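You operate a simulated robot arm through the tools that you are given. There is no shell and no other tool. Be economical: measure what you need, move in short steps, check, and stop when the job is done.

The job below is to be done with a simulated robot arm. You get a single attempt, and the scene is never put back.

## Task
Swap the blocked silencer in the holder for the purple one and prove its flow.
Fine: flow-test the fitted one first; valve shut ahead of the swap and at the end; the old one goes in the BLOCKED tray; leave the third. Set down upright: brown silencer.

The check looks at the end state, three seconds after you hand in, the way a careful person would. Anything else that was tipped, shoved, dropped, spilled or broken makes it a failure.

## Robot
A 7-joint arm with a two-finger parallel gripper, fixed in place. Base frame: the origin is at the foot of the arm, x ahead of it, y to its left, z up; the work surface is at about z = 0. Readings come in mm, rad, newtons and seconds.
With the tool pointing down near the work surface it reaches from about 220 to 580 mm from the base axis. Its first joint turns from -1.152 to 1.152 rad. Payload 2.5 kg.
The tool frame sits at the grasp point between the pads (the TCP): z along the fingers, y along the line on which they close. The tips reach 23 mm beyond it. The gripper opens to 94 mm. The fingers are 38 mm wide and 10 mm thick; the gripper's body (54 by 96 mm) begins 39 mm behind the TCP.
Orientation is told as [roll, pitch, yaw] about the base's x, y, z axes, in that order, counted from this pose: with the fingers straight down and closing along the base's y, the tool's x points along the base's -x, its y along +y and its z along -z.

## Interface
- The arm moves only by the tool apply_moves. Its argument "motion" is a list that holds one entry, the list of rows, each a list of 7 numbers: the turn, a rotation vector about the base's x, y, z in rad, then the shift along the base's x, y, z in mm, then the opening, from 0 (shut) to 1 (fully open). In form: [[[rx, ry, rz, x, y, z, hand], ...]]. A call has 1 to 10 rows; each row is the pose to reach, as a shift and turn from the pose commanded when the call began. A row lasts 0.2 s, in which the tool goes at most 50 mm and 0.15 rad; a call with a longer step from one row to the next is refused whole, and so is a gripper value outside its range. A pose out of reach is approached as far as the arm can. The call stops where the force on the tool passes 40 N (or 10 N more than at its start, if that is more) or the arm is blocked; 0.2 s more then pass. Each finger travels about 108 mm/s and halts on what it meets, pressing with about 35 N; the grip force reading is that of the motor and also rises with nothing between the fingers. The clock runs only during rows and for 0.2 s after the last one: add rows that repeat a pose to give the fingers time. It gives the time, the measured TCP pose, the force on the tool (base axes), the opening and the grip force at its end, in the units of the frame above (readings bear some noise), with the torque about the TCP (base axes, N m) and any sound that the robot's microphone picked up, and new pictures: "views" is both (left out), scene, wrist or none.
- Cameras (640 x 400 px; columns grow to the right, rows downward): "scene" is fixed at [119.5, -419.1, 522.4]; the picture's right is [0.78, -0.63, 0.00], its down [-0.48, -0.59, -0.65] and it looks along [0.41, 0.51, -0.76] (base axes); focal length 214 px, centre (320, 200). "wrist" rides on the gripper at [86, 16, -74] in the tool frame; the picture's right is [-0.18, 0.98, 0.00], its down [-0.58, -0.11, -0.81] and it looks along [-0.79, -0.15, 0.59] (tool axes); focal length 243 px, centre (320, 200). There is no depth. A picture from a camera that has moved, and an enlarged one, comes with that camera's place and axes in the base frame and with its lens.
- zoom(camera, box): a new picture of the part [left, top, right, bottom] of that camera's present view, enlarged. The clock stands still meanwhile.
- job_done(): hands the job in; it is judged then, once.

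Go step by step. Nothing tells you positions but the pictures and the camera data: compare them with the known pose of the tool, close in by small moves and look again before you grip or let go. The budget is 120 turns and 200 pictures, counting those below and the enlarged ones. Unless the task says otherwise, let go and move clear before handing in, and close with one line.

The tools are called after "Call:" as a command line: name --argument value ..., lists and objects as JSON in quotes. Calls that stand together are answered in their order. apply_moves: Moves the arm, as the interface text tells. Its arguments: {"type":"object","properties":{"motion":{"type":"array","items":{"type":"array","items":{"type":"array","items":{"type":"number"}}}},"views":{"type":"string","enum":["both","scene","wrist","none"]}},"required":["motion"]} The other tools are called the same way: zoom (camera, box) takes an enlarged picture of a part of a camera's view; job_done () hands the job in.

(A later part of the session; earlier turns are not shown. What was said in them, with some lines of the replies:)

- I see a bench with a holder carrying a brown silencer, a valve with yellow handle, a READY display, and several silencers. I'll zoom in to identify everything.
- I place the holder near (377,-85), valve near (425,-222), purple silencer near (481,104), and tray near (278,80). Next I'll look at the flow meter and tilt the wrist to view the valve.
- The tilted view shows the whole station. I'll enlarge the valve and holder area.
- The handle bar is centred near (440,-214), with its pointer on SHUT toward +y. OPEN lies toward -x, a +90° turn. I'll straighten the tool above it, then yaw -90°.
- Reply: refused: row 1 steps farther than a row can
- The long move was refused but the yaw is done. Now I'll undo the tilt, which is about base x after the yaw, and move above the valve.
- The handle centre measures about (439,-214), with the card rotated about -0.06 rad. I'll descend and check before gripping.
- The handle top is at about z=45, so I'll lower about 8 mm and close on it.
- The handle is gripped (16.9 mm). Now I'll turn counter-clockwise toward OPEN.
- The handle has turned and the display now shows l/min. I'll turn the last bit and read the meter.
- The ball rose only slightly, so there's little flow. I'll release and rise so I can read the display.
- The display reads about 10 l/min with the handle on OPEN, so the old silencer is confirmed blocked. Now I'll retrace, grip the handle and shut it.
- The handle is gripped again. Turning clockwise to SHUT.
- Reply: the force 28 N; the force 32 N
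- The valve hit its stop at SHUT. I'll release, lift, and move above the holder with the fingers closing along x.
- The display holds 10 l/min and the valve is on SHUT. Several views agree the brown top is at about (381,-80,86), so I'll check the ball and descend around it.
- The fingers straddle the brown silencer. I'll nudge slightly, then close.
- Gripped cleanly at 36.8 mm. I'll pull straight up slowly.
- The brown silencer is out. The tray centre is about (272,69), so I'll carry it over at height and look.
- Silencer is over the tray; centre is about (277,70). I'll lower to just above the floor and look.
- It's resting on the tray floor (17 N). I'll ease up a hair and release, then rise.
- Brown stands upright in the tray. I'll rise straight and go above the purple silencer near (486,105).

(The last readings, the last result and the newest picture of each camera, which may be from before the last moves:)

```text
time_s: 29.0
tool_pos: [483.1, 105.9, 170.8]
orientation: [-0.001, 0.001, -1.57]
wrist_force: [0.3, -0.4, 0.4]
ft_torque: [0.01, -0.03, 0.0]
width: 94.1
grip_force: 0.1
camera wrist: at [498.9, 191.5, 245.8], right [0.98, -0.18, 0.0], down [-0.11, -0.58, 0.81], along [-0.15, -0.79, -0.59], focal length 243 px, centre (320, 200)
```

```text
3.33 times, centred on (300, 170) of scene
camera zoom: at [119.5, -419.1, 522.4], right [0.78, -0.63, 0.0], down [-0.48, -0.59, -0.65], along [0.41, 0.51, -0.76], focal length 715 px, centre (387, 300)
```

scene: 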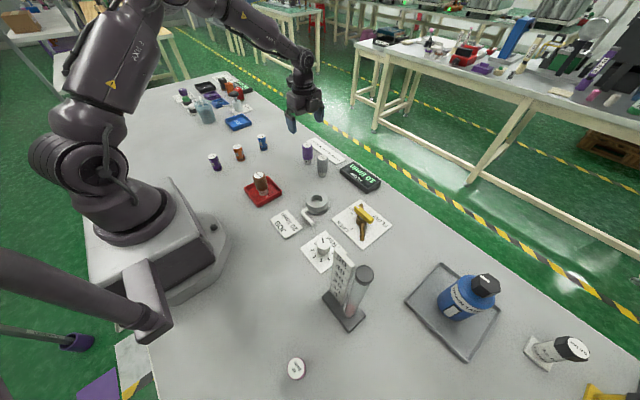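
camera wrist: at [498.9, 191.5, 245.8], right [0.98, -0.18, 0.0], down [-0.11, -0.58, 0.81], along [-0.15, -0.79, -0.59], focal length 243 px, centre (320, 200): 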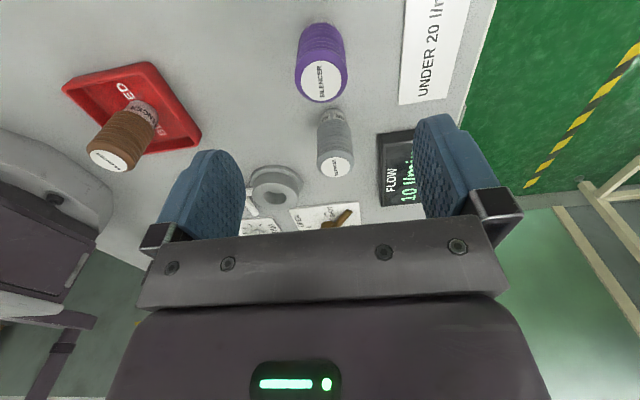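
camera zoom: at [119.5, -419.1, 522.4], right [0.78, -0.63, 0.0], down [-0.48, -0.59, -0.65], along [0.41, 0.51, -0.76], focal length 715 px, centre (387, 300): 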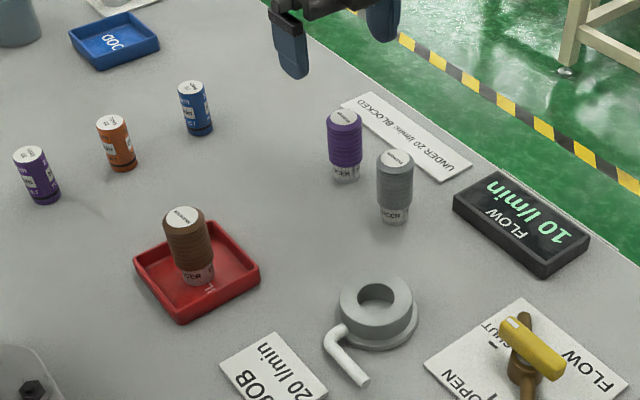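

The purple top is about (484,104,76), nearly under the tool. I'll descend around it.

Call:
apply_moves --motion '[[[0, 0, 0, 0, -1, -40, 0.8], [0, 0, 0, 0, -1, -75, 0.7], [0, 0, 0, 0, -1, -104, 0.65], [0, 0, 0, 0, -1, -104, 0.65]]]' --views "wrist"

Call:
zoom --camera "scene" --box '[260, 110, 360, 190]'

```text
time_s: 30.0
tool_pos: [485.0, 102.7, 67.8]
orientation: [0.0, 0.002, -1.571]
wrist_force: [-0.1, 0.2, 0.1]
ft_torque: [0.02, 0.02, 0.04]
width: 60.9
grip_force: 0.0
camera wrist: at [500.2, 189.6, 142.6], right [0.98, -0.18, 0.0], down [-0.11, -0.58, 0.81], along [-0.15, -0.79, -0.59], focal length 243 px, centre (320, 200)
```

wrist: 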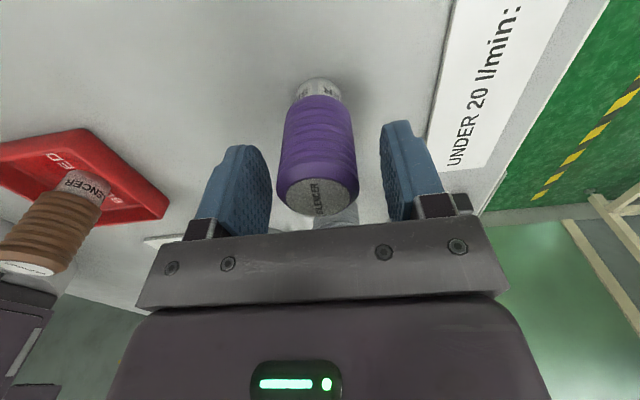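

```text
5.00 times, centred on (310, 150) of scene
camera zoom: at [119.5, -419.1, 522.4], right [0.78, -0.63, 0.0], down [-0.48, -0.59, -0.65], along [0.41, 0.51, -0.76], focal length 1072 px, centre (370, 450)
```

zoom: 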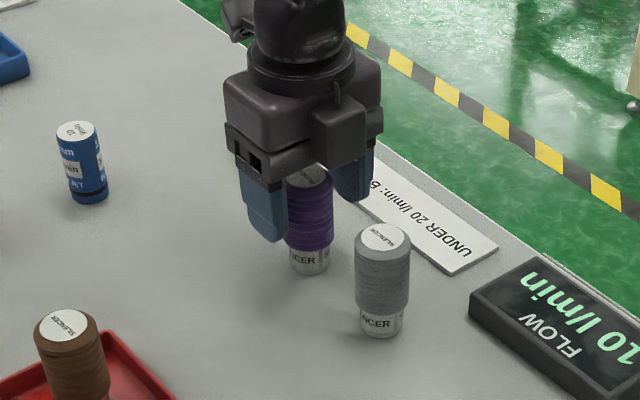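

Well positioned; I'll shift x by -2 mm and close.

Call:
apply_moves --motion '[[[0, 0, 0, -2, 0, -1, 0.55], [0, 0, 0, -2, 0, -1, 0.42], [0, 0, 0, -2, 0, -1, 0.3], [0, 0, 0, -2, 0, -1, 0.15], [0, 0, 0, -2, 0, -1, 0], [0, 0, 0, -2, 0, -1, 0]]]' --views "none"

Call:
apply_moves --motion '[[[0, 0, 0, 0, 0, 10, 0], [0, 0, 0, 0, 0, 45, 0], [0, 0, 0, 0, 0, 90, 0], [0, 0, 0, 0, 0, 115, 0], [0, 0, 0, 0, 0, 115, 0]]]' --views "both"

```text
time_s: 31.4
tool_pos: [483.3, 104.0, 67.5]
orientation: [0.0, 0.001, -1.571]
wrist_force: [-0.1, 0.5, -0.3]
ft_torque: [-0.01, 0.02, -0.01]
width: 36.9
grip_force: 35.2
```

```text
time_s: 32.6
tool_pos: [482.2, 103.5, 184.4]
orientation: [0.0, 0.001, -1.572]
wrist_force: [1.0, -0.3, -1.2]
ft_torque: [0.01, -0.02, -0.02]
width: 36.7
grip_force: 35.1
camera wrist: at [498.8, 191.1, 259.3], right [0.98, -0.18, 0.0], down [-0.11, -0.58, 0.81], along [-0.15, -0.79, -0.59], focal length 243 px, centre (320, 200)
```

scene: 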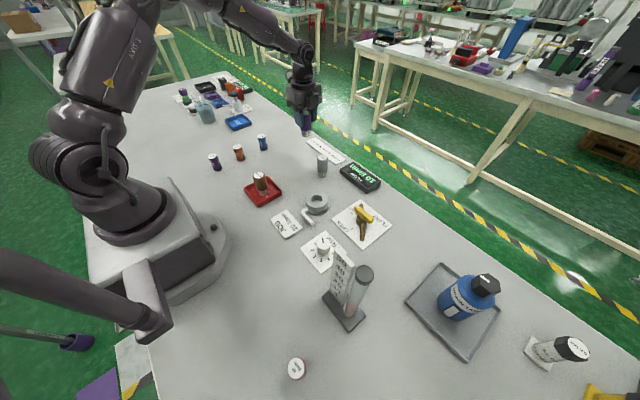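
wrist: 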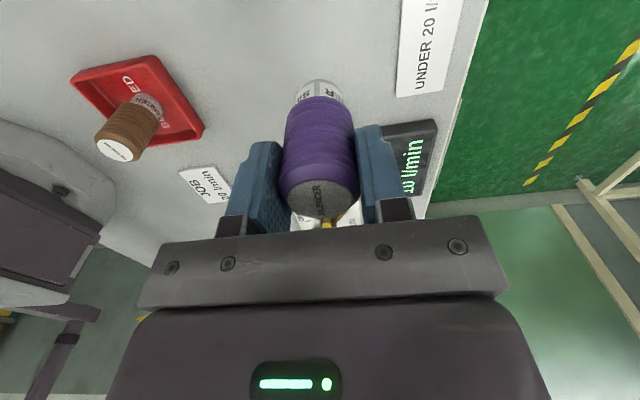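

Purple is held upright in the same way brown was. I'll carry it back to the recorded holder spot and hover above the socket.

Call:
apply_moves --motion '[[[0, 0, 0, -21, -37, 0, 0], [0, 0, 0, -42, -74, 0, 0], [0, 0, 0, -63, -111, 0, 0], [0, 0, 0, -84, -148, 0, 0], [0, 0, 0, -103, -184, 0, 0], [0, 0, 0, -103, -184, -35, 0], [0, 0, 0, -103, -184, -55, 0], [0, 0, 0, -103, -184, -55, 0]]]' --views "wrist"

Call:
zoom --camera "scene" --box '[270, 150, 370, 230]'

```text
time_s: 34.4
tool_pos: [379.8, -81.2, 129.8]
orientation: [0.001, -0.001, -1.571]
wrist_force: [0.1, -0.9, -1.0]
ft_torque: [0.01, 0.0, 0.02]
width: 36.6
grip_force: 35.5
camera wrist: at [395.8, 5.9, 203.7], right [0.98, -0.18, 0.0], down [-0.11, -0.58, 0.81], along [-0.15, -0.79, -0.59], focal length 243 px, centre (320, 200)
```

wrist: 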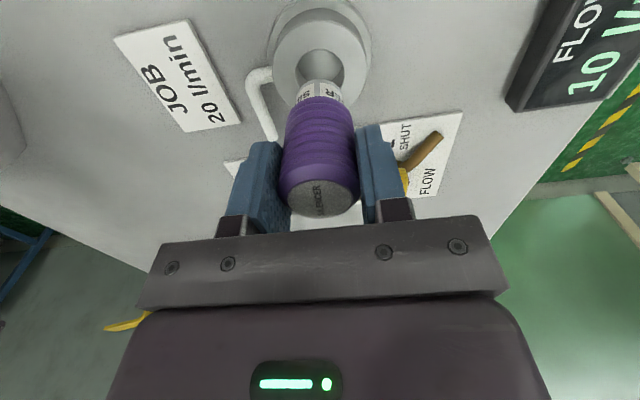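

```text
5.00 times, centred on (320, 190) of scene
camera zoom: at [119.5, -419.1, 522.4], right [0.78, -0.63, 0.0], down [-0.48, -0.59, -0.65], along [0.41, 0.51, -0.76], focal length 1072 px, centre (320, 250)
```

zoom: 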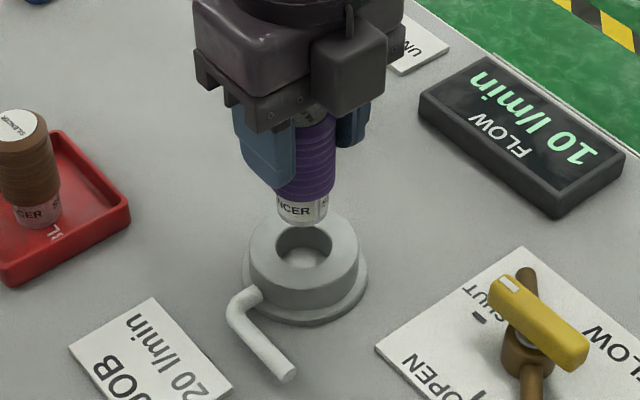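

I'll look closer at the socket relative to the silencer's foot before lowering.

Call:
zoom --camera "scene" --box '[295, 180, 345, 220]'

Call:
zoom --camera "wrist" --box '[260, 0, 380, 110]'

```text
10.00 times, centred on (320, 200) of scene
camera zoom: at [119.5, -419.1, 522.4], right [0.78, -0.63, 0.0], down [-0.48, -0.59, -0.65], along [0.41, 0.51, -0.76], focal length 2145 px, centre (320, 200)
```

zoom: 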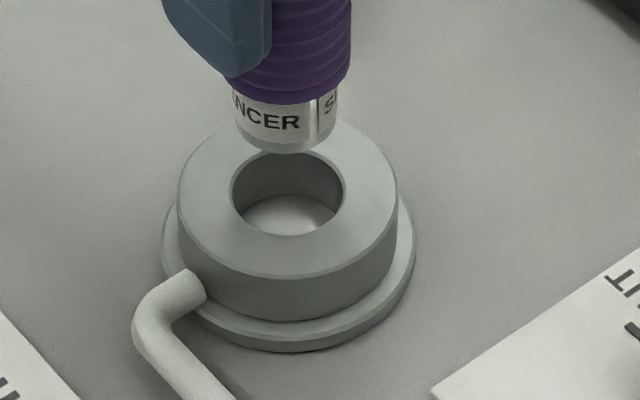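

```text
3.64 times, centred on (320, 55) of wrist
camera zoom: at [395.8, 5.9, 203.7], right [0.98, -0.18, 0.0], down [-0.11, -0.58, 0.81], along [-0.15, -0.79, -0.59], focal length 882 px, centre (320, 727)
```

zoom: 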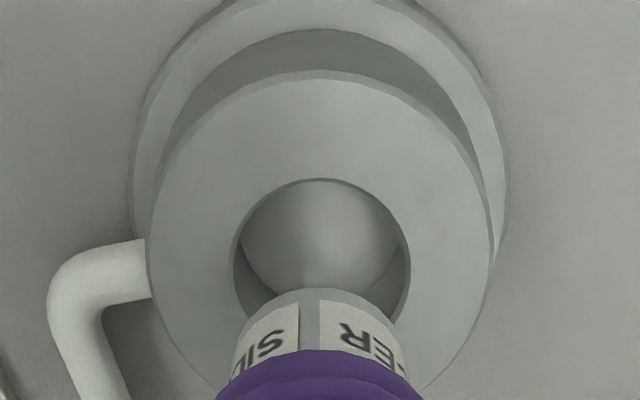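

The foot is centred over the hole with about 3 mm clearance. Lowering in.

Call:
apply_moves --motion '[[[0, 0, 0, 0, 0, -20, 0], [0, 0, 0, 0, 0, -35, 0], [0, 0, 0, 0, 0, -45, 0], [0, 0, 0, 0, 0, -49, 0], [0, 0, 0, 0, 0, -51, 0], [0, 0, 0, 0, 0, -51, 0]]]' --views "none"

Call:
zoom --camera "scene" --box '[270, 150, 370, 230]'

```text
time_s: 35.8
tool_pos: [378.4, -80.5, 76.5]
orientation: [0.0, 0.001, -1.571]
wrist_force: [0.3, -0.4, -1.2]
ft_torque: [-0.02, -0.01, 0.03]
width: 36.5
grip_force: 35.2
```

```text
5.00 times, centred on (320, 190) of scene
camera zoom: at [119.5, -419.1, 522.4], right [0.78, -0.63, 0.0], down [-0.48, -0.59, -0.65], along [0.41, 0.51, -0.76], focal length 1072 px, centre (320, 250)
```

zoom: 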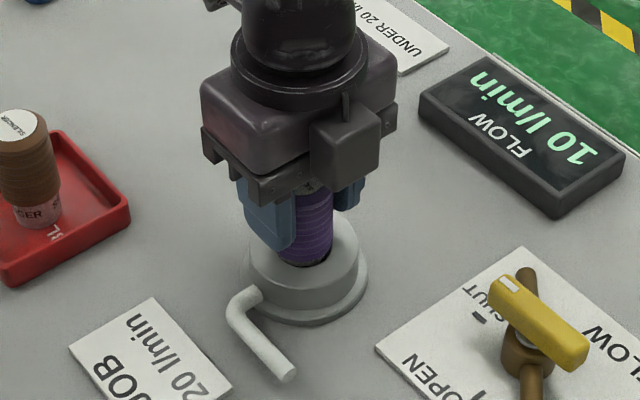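

It's going in with no contact yet. I'll lower in 1 mm steps until it seats.

Call:
apply_moves --motion '[[[0, 0, 0, 0, 0, -1, 0], [0, 0, 0, 0, 0, -2, 0], [0, 0, 0, 0, 0, -2.5, 0], [0, 0, 0, 0, 0, -2.5, 0]]]' --views "none"

```text
time_s: 36.8
tool_pos: [380.2, -80.8, 75.6]
orientation: [0.0, 0.001, -1.571]
wrist_force: [0.5, -0.5, 3.7]
ft_torque: [0.02, 0.02, 0.02]
width: 36.8
grip_force: 34.8
```

First contact (about 4 N). I'll press slightly to seat it, then release.

Call:
apply_moves --motion '[[[0, 0, 0, 0, 0, -1, 0], [0, 0, 0, 0, 0, -2, 0], [0, 0, 0, 0, 0, -2, 0]]]' --views "none"

Call:
apply_moves --motion '[[[0, 0, 0, 0, 0, 1, 0], [0, 0, 0, 0, 0, 1, 0.42], [0, 0, 0, 0, 0, 1, 0.55], [0, 0, 0, 0, 0, 1, 0.65], [0, 0, 0, 0, 0, 30, 0.65], [0, 0, 0, 0, 0, 70, 0.8], [0, 0, 0, 0, 0, 100, 1], [0, 0, 0, 0, 0, 100, 1]]]' --views "both"

Call:
zoom --camera "scene" --box '[240, 150, 400, 250]'

```text
time_s: 37.6
tool_pos: [379.2, -78.7, 73.8]
orientation: [0.002, 0.0, -1.571]
wrist_force: [-6.7, 3.6, 36.8]
ft_torque: [0.31, 0.58, 0.04]
width: 36.6
grip_force: 35.5
```

```text
time_s: 39.4
tool_pos: [380.8, -79.2, 173.5]
orientation: [0.0, -0.002, -1.57]
wrist_force: [0.4, -0.3, -0.5]
ft_torque: [0.01, -0.02, 0.03]
width: 94.1
grip_force: 0.0
camera wrist: at [396.1, 7.3, 247.7], right [0.98, -0.18, 0.0], down [-0.11, -0.58, 0.81], along [-0.15, -0.79, -0.59], focal length 243 px, centre (320, 200)
```

scene: 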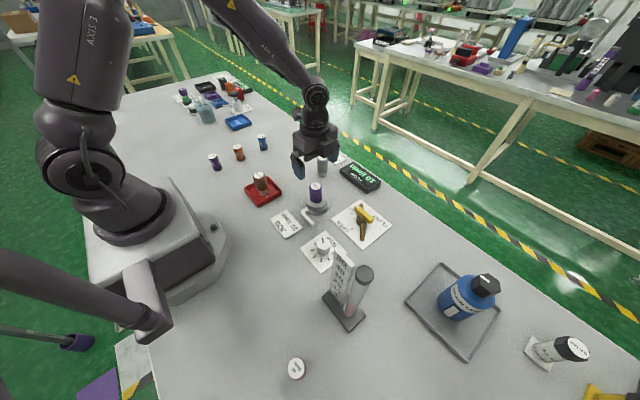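
wrist: 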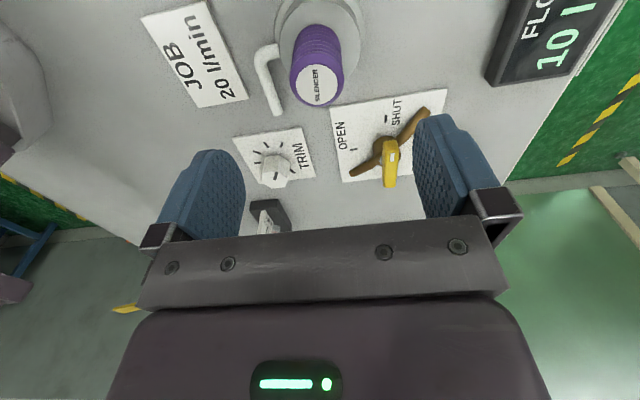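

```text
4.00 times, centred on (320, 200) of scene
camera zoom: at [119.5, -419.1, 522.4], right [0.78, -0.63, 0.0], down [-0.48, -0.59, -0.65], along [0.41, 0.51, -0.76], focal length 858 px, centre (320, 200)
```

zoom: 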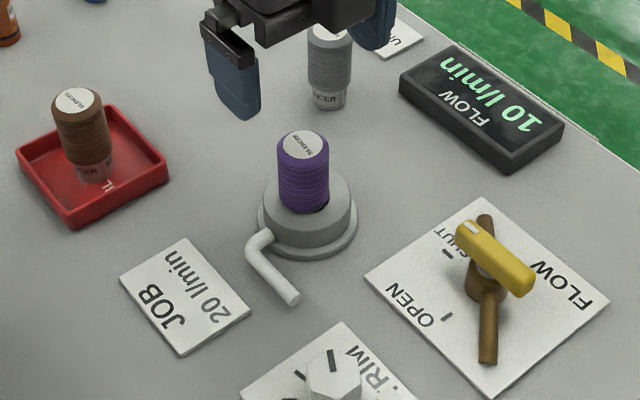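

Purple is seated upright. Now I'll go back to the valve handle on the recorded offset and grip it.

Call:
apply_moves --motion '[[[0, 0, 0, 15, -34, 0, 0.8], [0, 0, 0, 32, -72, 0, 0.6], [0, 0, 0, 48, -110, 0, 0.5], [0, 0, 0, 59.5, -135, -20, 0.5], [0, 0, 0, 59.5, -135, -60, 0.5], [0, 0, 0, 59.5, -135, -100, 0.5], [0, 0, 0, 59.5, -135, -116.5, 0.5], [0, 0, 0, 59.5, -135, -116.5, 0.5]]]' --views "wrist"

Call:
apply_moves --motion '[[[0, 0, 0, 0, 0, 0, 0.3], [0, 0, 0, 0, 0, 0, 0.1], [0, 0, 0, 0, 0, 0, 0], [0, 0, 0, 0, 0, 0, 0]]]' --views "none"

```text
time_s: 41.2
tool_pos: [440.2, -214.6, 56.3]
orientation: [0.0, 0.0, -1.571]
wrist_force: [-0.5, 0.1, -0.6]
ft_torque: [0.01, 0.02, -0.03]
width: 46.9
grip_force: 0.0
camera wrist: at [456.6, -127.8, 130.8], right [0.98, -0.18, 0.0], down [-0.11, -0.58, 0.81], along [-0.15, -0.79, -0.59], focal length 243 px, centre (320, 200)
```

wrist: 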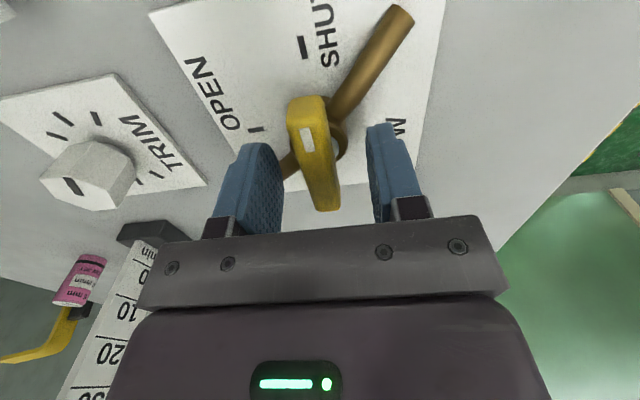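

```text
time_s: 42.2
tool_pos: [440.2, -214.8, 56.4]
orientation: [-0.002, 0.0, -1.571]
wrist_force: [-11.1, 2.9, 5.2]
ft_torque: [-0.1, -0.23, 0.04]
width: 15.8
grip_force: 45.2
```

Handle gripped. Turning to OPEN.

Call:
apply_moves --motion '[[[0, 0, 0.15, 0, 0, 0, 0], [0, 0, 0.3, 0, 0, 0, 0], [0, 0, 0.45, 0, 0, 0, 0], [0, 0, 0.6, 0, 0, 0, 0], [0, 0, 0.75, 0, 0, 0, 0], [0, 0, 0.9, 0, 0, 0, 0], [0, 0, 1.05, 0, 0, 0, 0], [0, 0, 1.2, 0, 0, 0, 0], [0, 0, 1.35, 0, 0, 0, 0], [0, 0, 1.5, 0, 0, 0, 0]]]' --views "none"

Call:
apply_moves --motion '[[[0, 0, 0.05, 0, 0, 0, 0], [0, 0, 0.05, 0, 0, 0, 0], [0, 0, 0.05, 0, 0, 0, 0], [0, 0, 0.05, 0, 0, 0, 0]]]' --views "scene"

Call:
zoom --camera "scene" --box '[300, 260, 400, 330]'

```text
time_s: 44.4
tool_pos: [439.9, -214.6, 56.7]
orientation: [-0.002, -0.001, -0.068]
wrist_force: [11.4, -5.3, -17.3]
ft_torque: [0.23, 1.07, 0.03]
width: 15.9
grip_force: 44.7
```

```text
time_s: 45.4
tool_pos: [438.9, -215.2, 55.2]
orientation: [0.001, -0.002, -0.022]
wrist_force: [5.9, -6.0, -18.1]
ft_torque: [0.05, -1.31, 0.04]
width: 15.8
grip_force: 44.8
```

scene: 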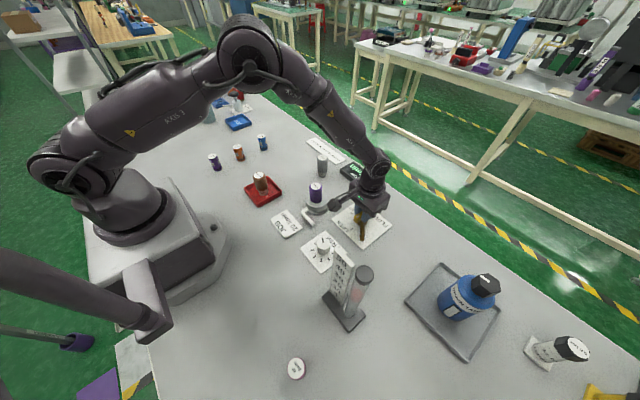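

```text
5.71 times, centred on (350, 295) of scene
camera zoom: at [119.5, -419.1, 522.3], right [0.78, -0.63, 0.0], down [-0.48, -0.59, -0.65], along [0.41, 0.51, -0.76], focal length 1226 px, centre (149, -343)
```

zoom: 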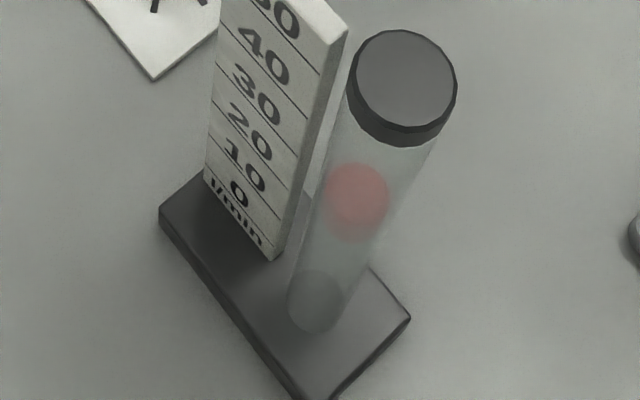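

The ball rose much higher this time. I'll release and back off so I can read the display while flow runs.

Call:
apply_moves --motion '[[[0, 0, 0, 0, 0, 0, 0.2], [0, 0, 0, 0, 0, 0, 0.5], [0, 0, 0, 0, 0, 30, 0.5], [0, 0, 0, -40, 0, 55, 0.5], [0, 0, 0, -80, 0, 80, 0.5], [0, 0, 0, -115, 0, 110, 0.5], [0, 0, 0, -150, 0, 140, 0.5], [0, 0, 0, -150, 0, 140, 0.5]]]' --views "wrist"

Call:
zoom --camera "scene" --box '[280, 140, 440, 240]'

Call:
zoom --camera "scene" --box '[300, 230, 400, 330]'

```text
time_s: 47.2
tool_pos: [290.0, -214.5, 195.7]
orientation: [0.0, -0.001, -0.02]
wrist_force: [-0.7, 0.5, -0.5]
ft_torque: [0.01, 0.01, -0.01]
width: 47.0
grip_force: 0.1
camera wrist: at [203.2, -197.2, 270.7], right [0.21, 0.98, 0.0], down [0.58, -0.12, 0.81], along [0.79, -0.17, -0.59], focal length 243 px, centre (320, 200)
```

wrist: 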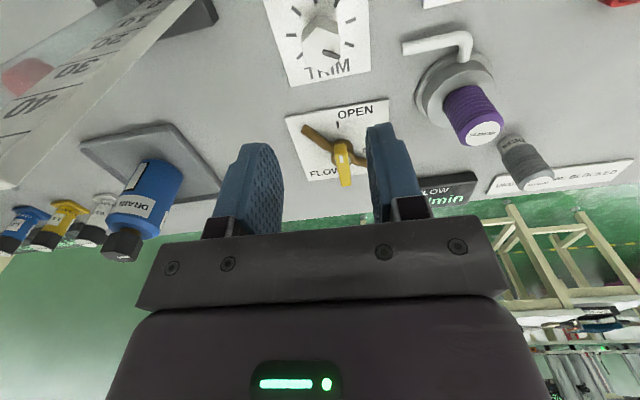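

```text
4.00 times, centred on (360, 190) of scene
camera zoom: at [119.5, -419.1, 522.4], right [0.78, -0.63, 0.0], down [-0.48, -0.59, -0.65], along [0.41, 0.51, -0.76], focal length 858 px, centre (160, 240)
```

zoom: 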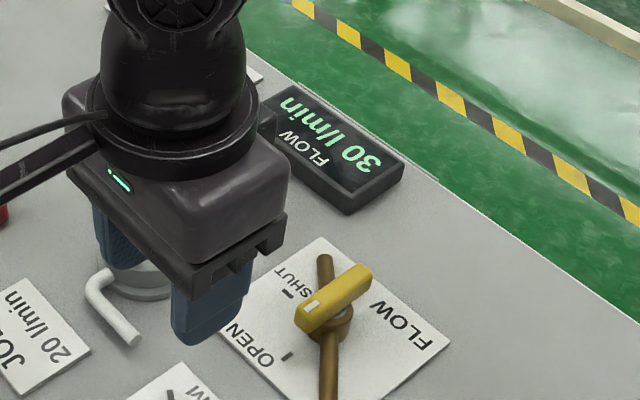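

```text
4.00 times, centred on (350, 280) of scene
camera zoom: at [119.5, -419.1, 522.4], right [0.78, -0.63, 0.0], down [-0.48, -0.59, -0.65], along [0.41, 0.51, -0.76], focal length 858 px, centre (200, -120)
```

zoom: 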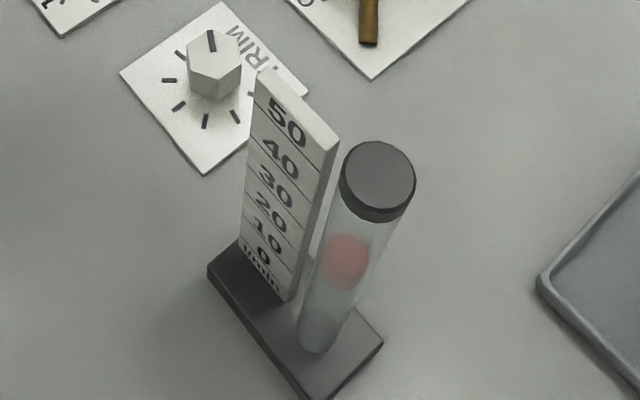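

The display reads 30 l/min, above the 20 limit, so the flow is proven. Now I'll return and shut the valve.

Call:
apply_moves --motion '[[[0, 0, 0, 35, 0, -30, 0.5], [0, 0, 0, 70, 0, -60, 0.5], [0, 0, 0, 110, 0, -85, 0.5], [0, 0, 0, 150, 0, -110, 0.5], [0, 0, 0, 150, 0, -140, 0.5], [0, 0, 0, 150, 0, -140, 0.3], [0, 0, 0, 150, 0, -140, 0.1], [0, 0, 0, 150, 0, -140, 0], [0, 0, 0, 150, 0, -140, 0]]]' --views "none"

Call:
apply_moves --motion '[[[0, 0, -0.15, 0, 0, 0, 0], [0, 0, -0.3, 0, 0, 0, 0], [0, 0, -0.45, 0, 0, 0, 0], [0, 0, -0.6, 0, 0, 0, 0], [0, 0, -0.75, 0, 0, 0, 0], [0, 0, -0.9, 0, 0, 0, 0], [0, 0, -1.05, 0, 0, 0, 0], [0, 0, -1.2, 0, 0, 0, 0], [0, 0, -1.35, 0, 0, 0, 0], [0, 0, -1.5, 0, 0, 0, 0]]]' --views "none"

Call:
apply_moves --motion '[[[0, 0, -0.09, 0, 0, 0, 0], [0, 0, -0.09, 0, 0, 0, 0], [0, 0, -0.09, 0, 0, 0, 0]]]' --views "wrist"

```text
time_s: 49.2
tool_pos: [439.6, -214.9, 55.5]
orientation: [0.0, -0.003, -0.021]
wrist_force: [14.0, -1.5, -10.2]
ft_torque: [-0.02, 1.18, 0.01]
width: 15.9
grip_force: 45.0
```

```text
time_s: 51.4
tool_pos: [440.7, -215.2, 55.5]
orientation: [0.0, -0.003, -1.526]
wrist_force: [16.7, -5.6, -15.7]
ft_torque: [-1.37, -0.03, -0.07]
width: 15.9
grip_force: 44.9
```

```text
time_s: 52.2
tool_pos: [440.4, -215.9, 56.5]
orientation: [0.002, -0.002, -1.609]
wrist_force: [18.8, -11.6, -20.6]
ft_torque: [-0.09, 0.0, 1.86]
width: 16.1
grip_force: 45.2
camera wrist: at [458.9, -129.1, 131.1], right [0.98, -0.22, 0.0], down [-0.13, -0.57, 0.81], along [-0.18, -0.79, -0.59], focal length 243 px, centre (320, 200)
```

wrist: 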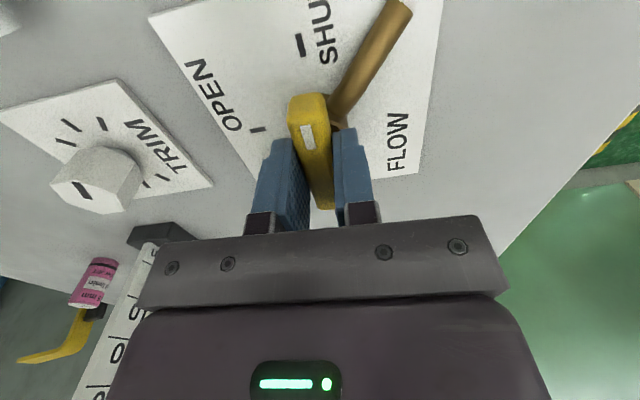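

The valve is at its SHUT stop again. I'll release, rise clear, and check everything.

Call:
apply_moves --motion '[[[0, 0, 0.02, 0, 0, 0, 0.2], [0, 0, 0.04, 0, 0, 0, 0.5], [0, 0, 0.04, 0, 0, 40, 0.5], [0, 0, 0.04, 0, 0, 85, 0.5], [0, 0, 0.04, 0, -20, 130, 0.5], [0, 0, 0.04, 0, -40, 170, 0.5], [0, 0, 0.04, 0, -50, 210, 0.5], [0, 0, 0.04, 0, -50, 240, 0.5], [0, 0, 0.04, 0, -50, 240, 0.5]]]' --views "scene"

Call:
zoom --camera "scene" --box '[240, 140, 400, 240]'

Call:
zoom --camera "scene" --box '[300, 230, 400, 330]'

```text
time_s: 54.2
tool_pos: [440.8, -265.4, 295.9]
orientation: [0.001, 0.0, -1.572]
wrist_force: [0.4, 0.4, 0.1]
ft_torque: [0.02, 0.0, -0.03]
width: 47.0
grip_force: 0.0
```

scene: 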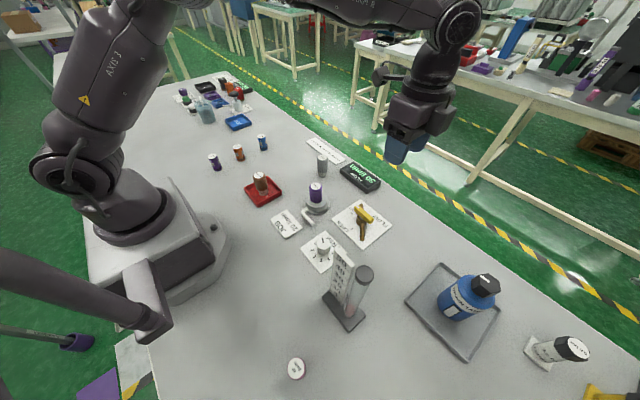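

```text
4.00 times, centred on (320, 190) of scene
camera zoom: at [119.5, -419.1, 522.4], right [0.78, -0.63, 0.0], down [-0.48, -0.59, -0.65], along [0.41, 0.51, -0.76], focal length 858 px, centre (320, 240)
```

zoom: 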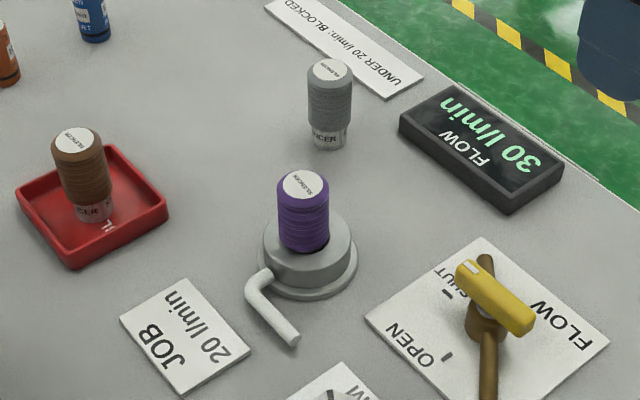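

```text
4.00 times, centred on (350, 280) of scene
camera zoom: at [119.5, -419.1, 522.4], right [0.78, -0.63, 0.0], down [-0.48, -0.59, -0.65], along [0.41, 0.51, -0.76], focal length 858 px, centre (200, -120)
```

zoom: 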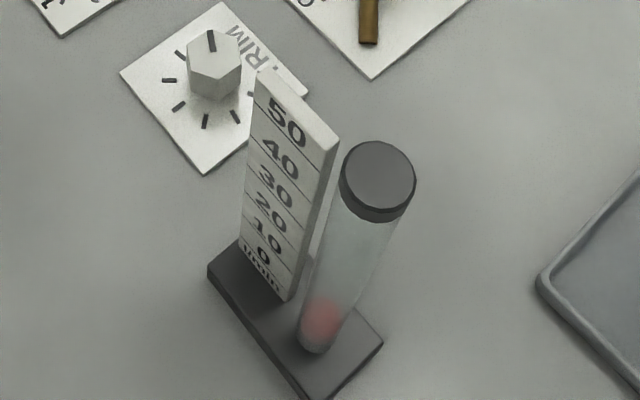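

The ball is back at zero, the valve is on SHUT and 30 l/min is held on the display. Purple is seated, brown stands upright in the BLOCKED tray, and the grey one is untouched, so I'm handing in.

Call:
job_done

```text
The job is handed in.
```

The purple silencer is fitted and flows 30 l/min (limit 20), the brown one tested at 10 l/min and stands upright in the BLOCKED tray, the valve is shut and the grey silencer was left alone.
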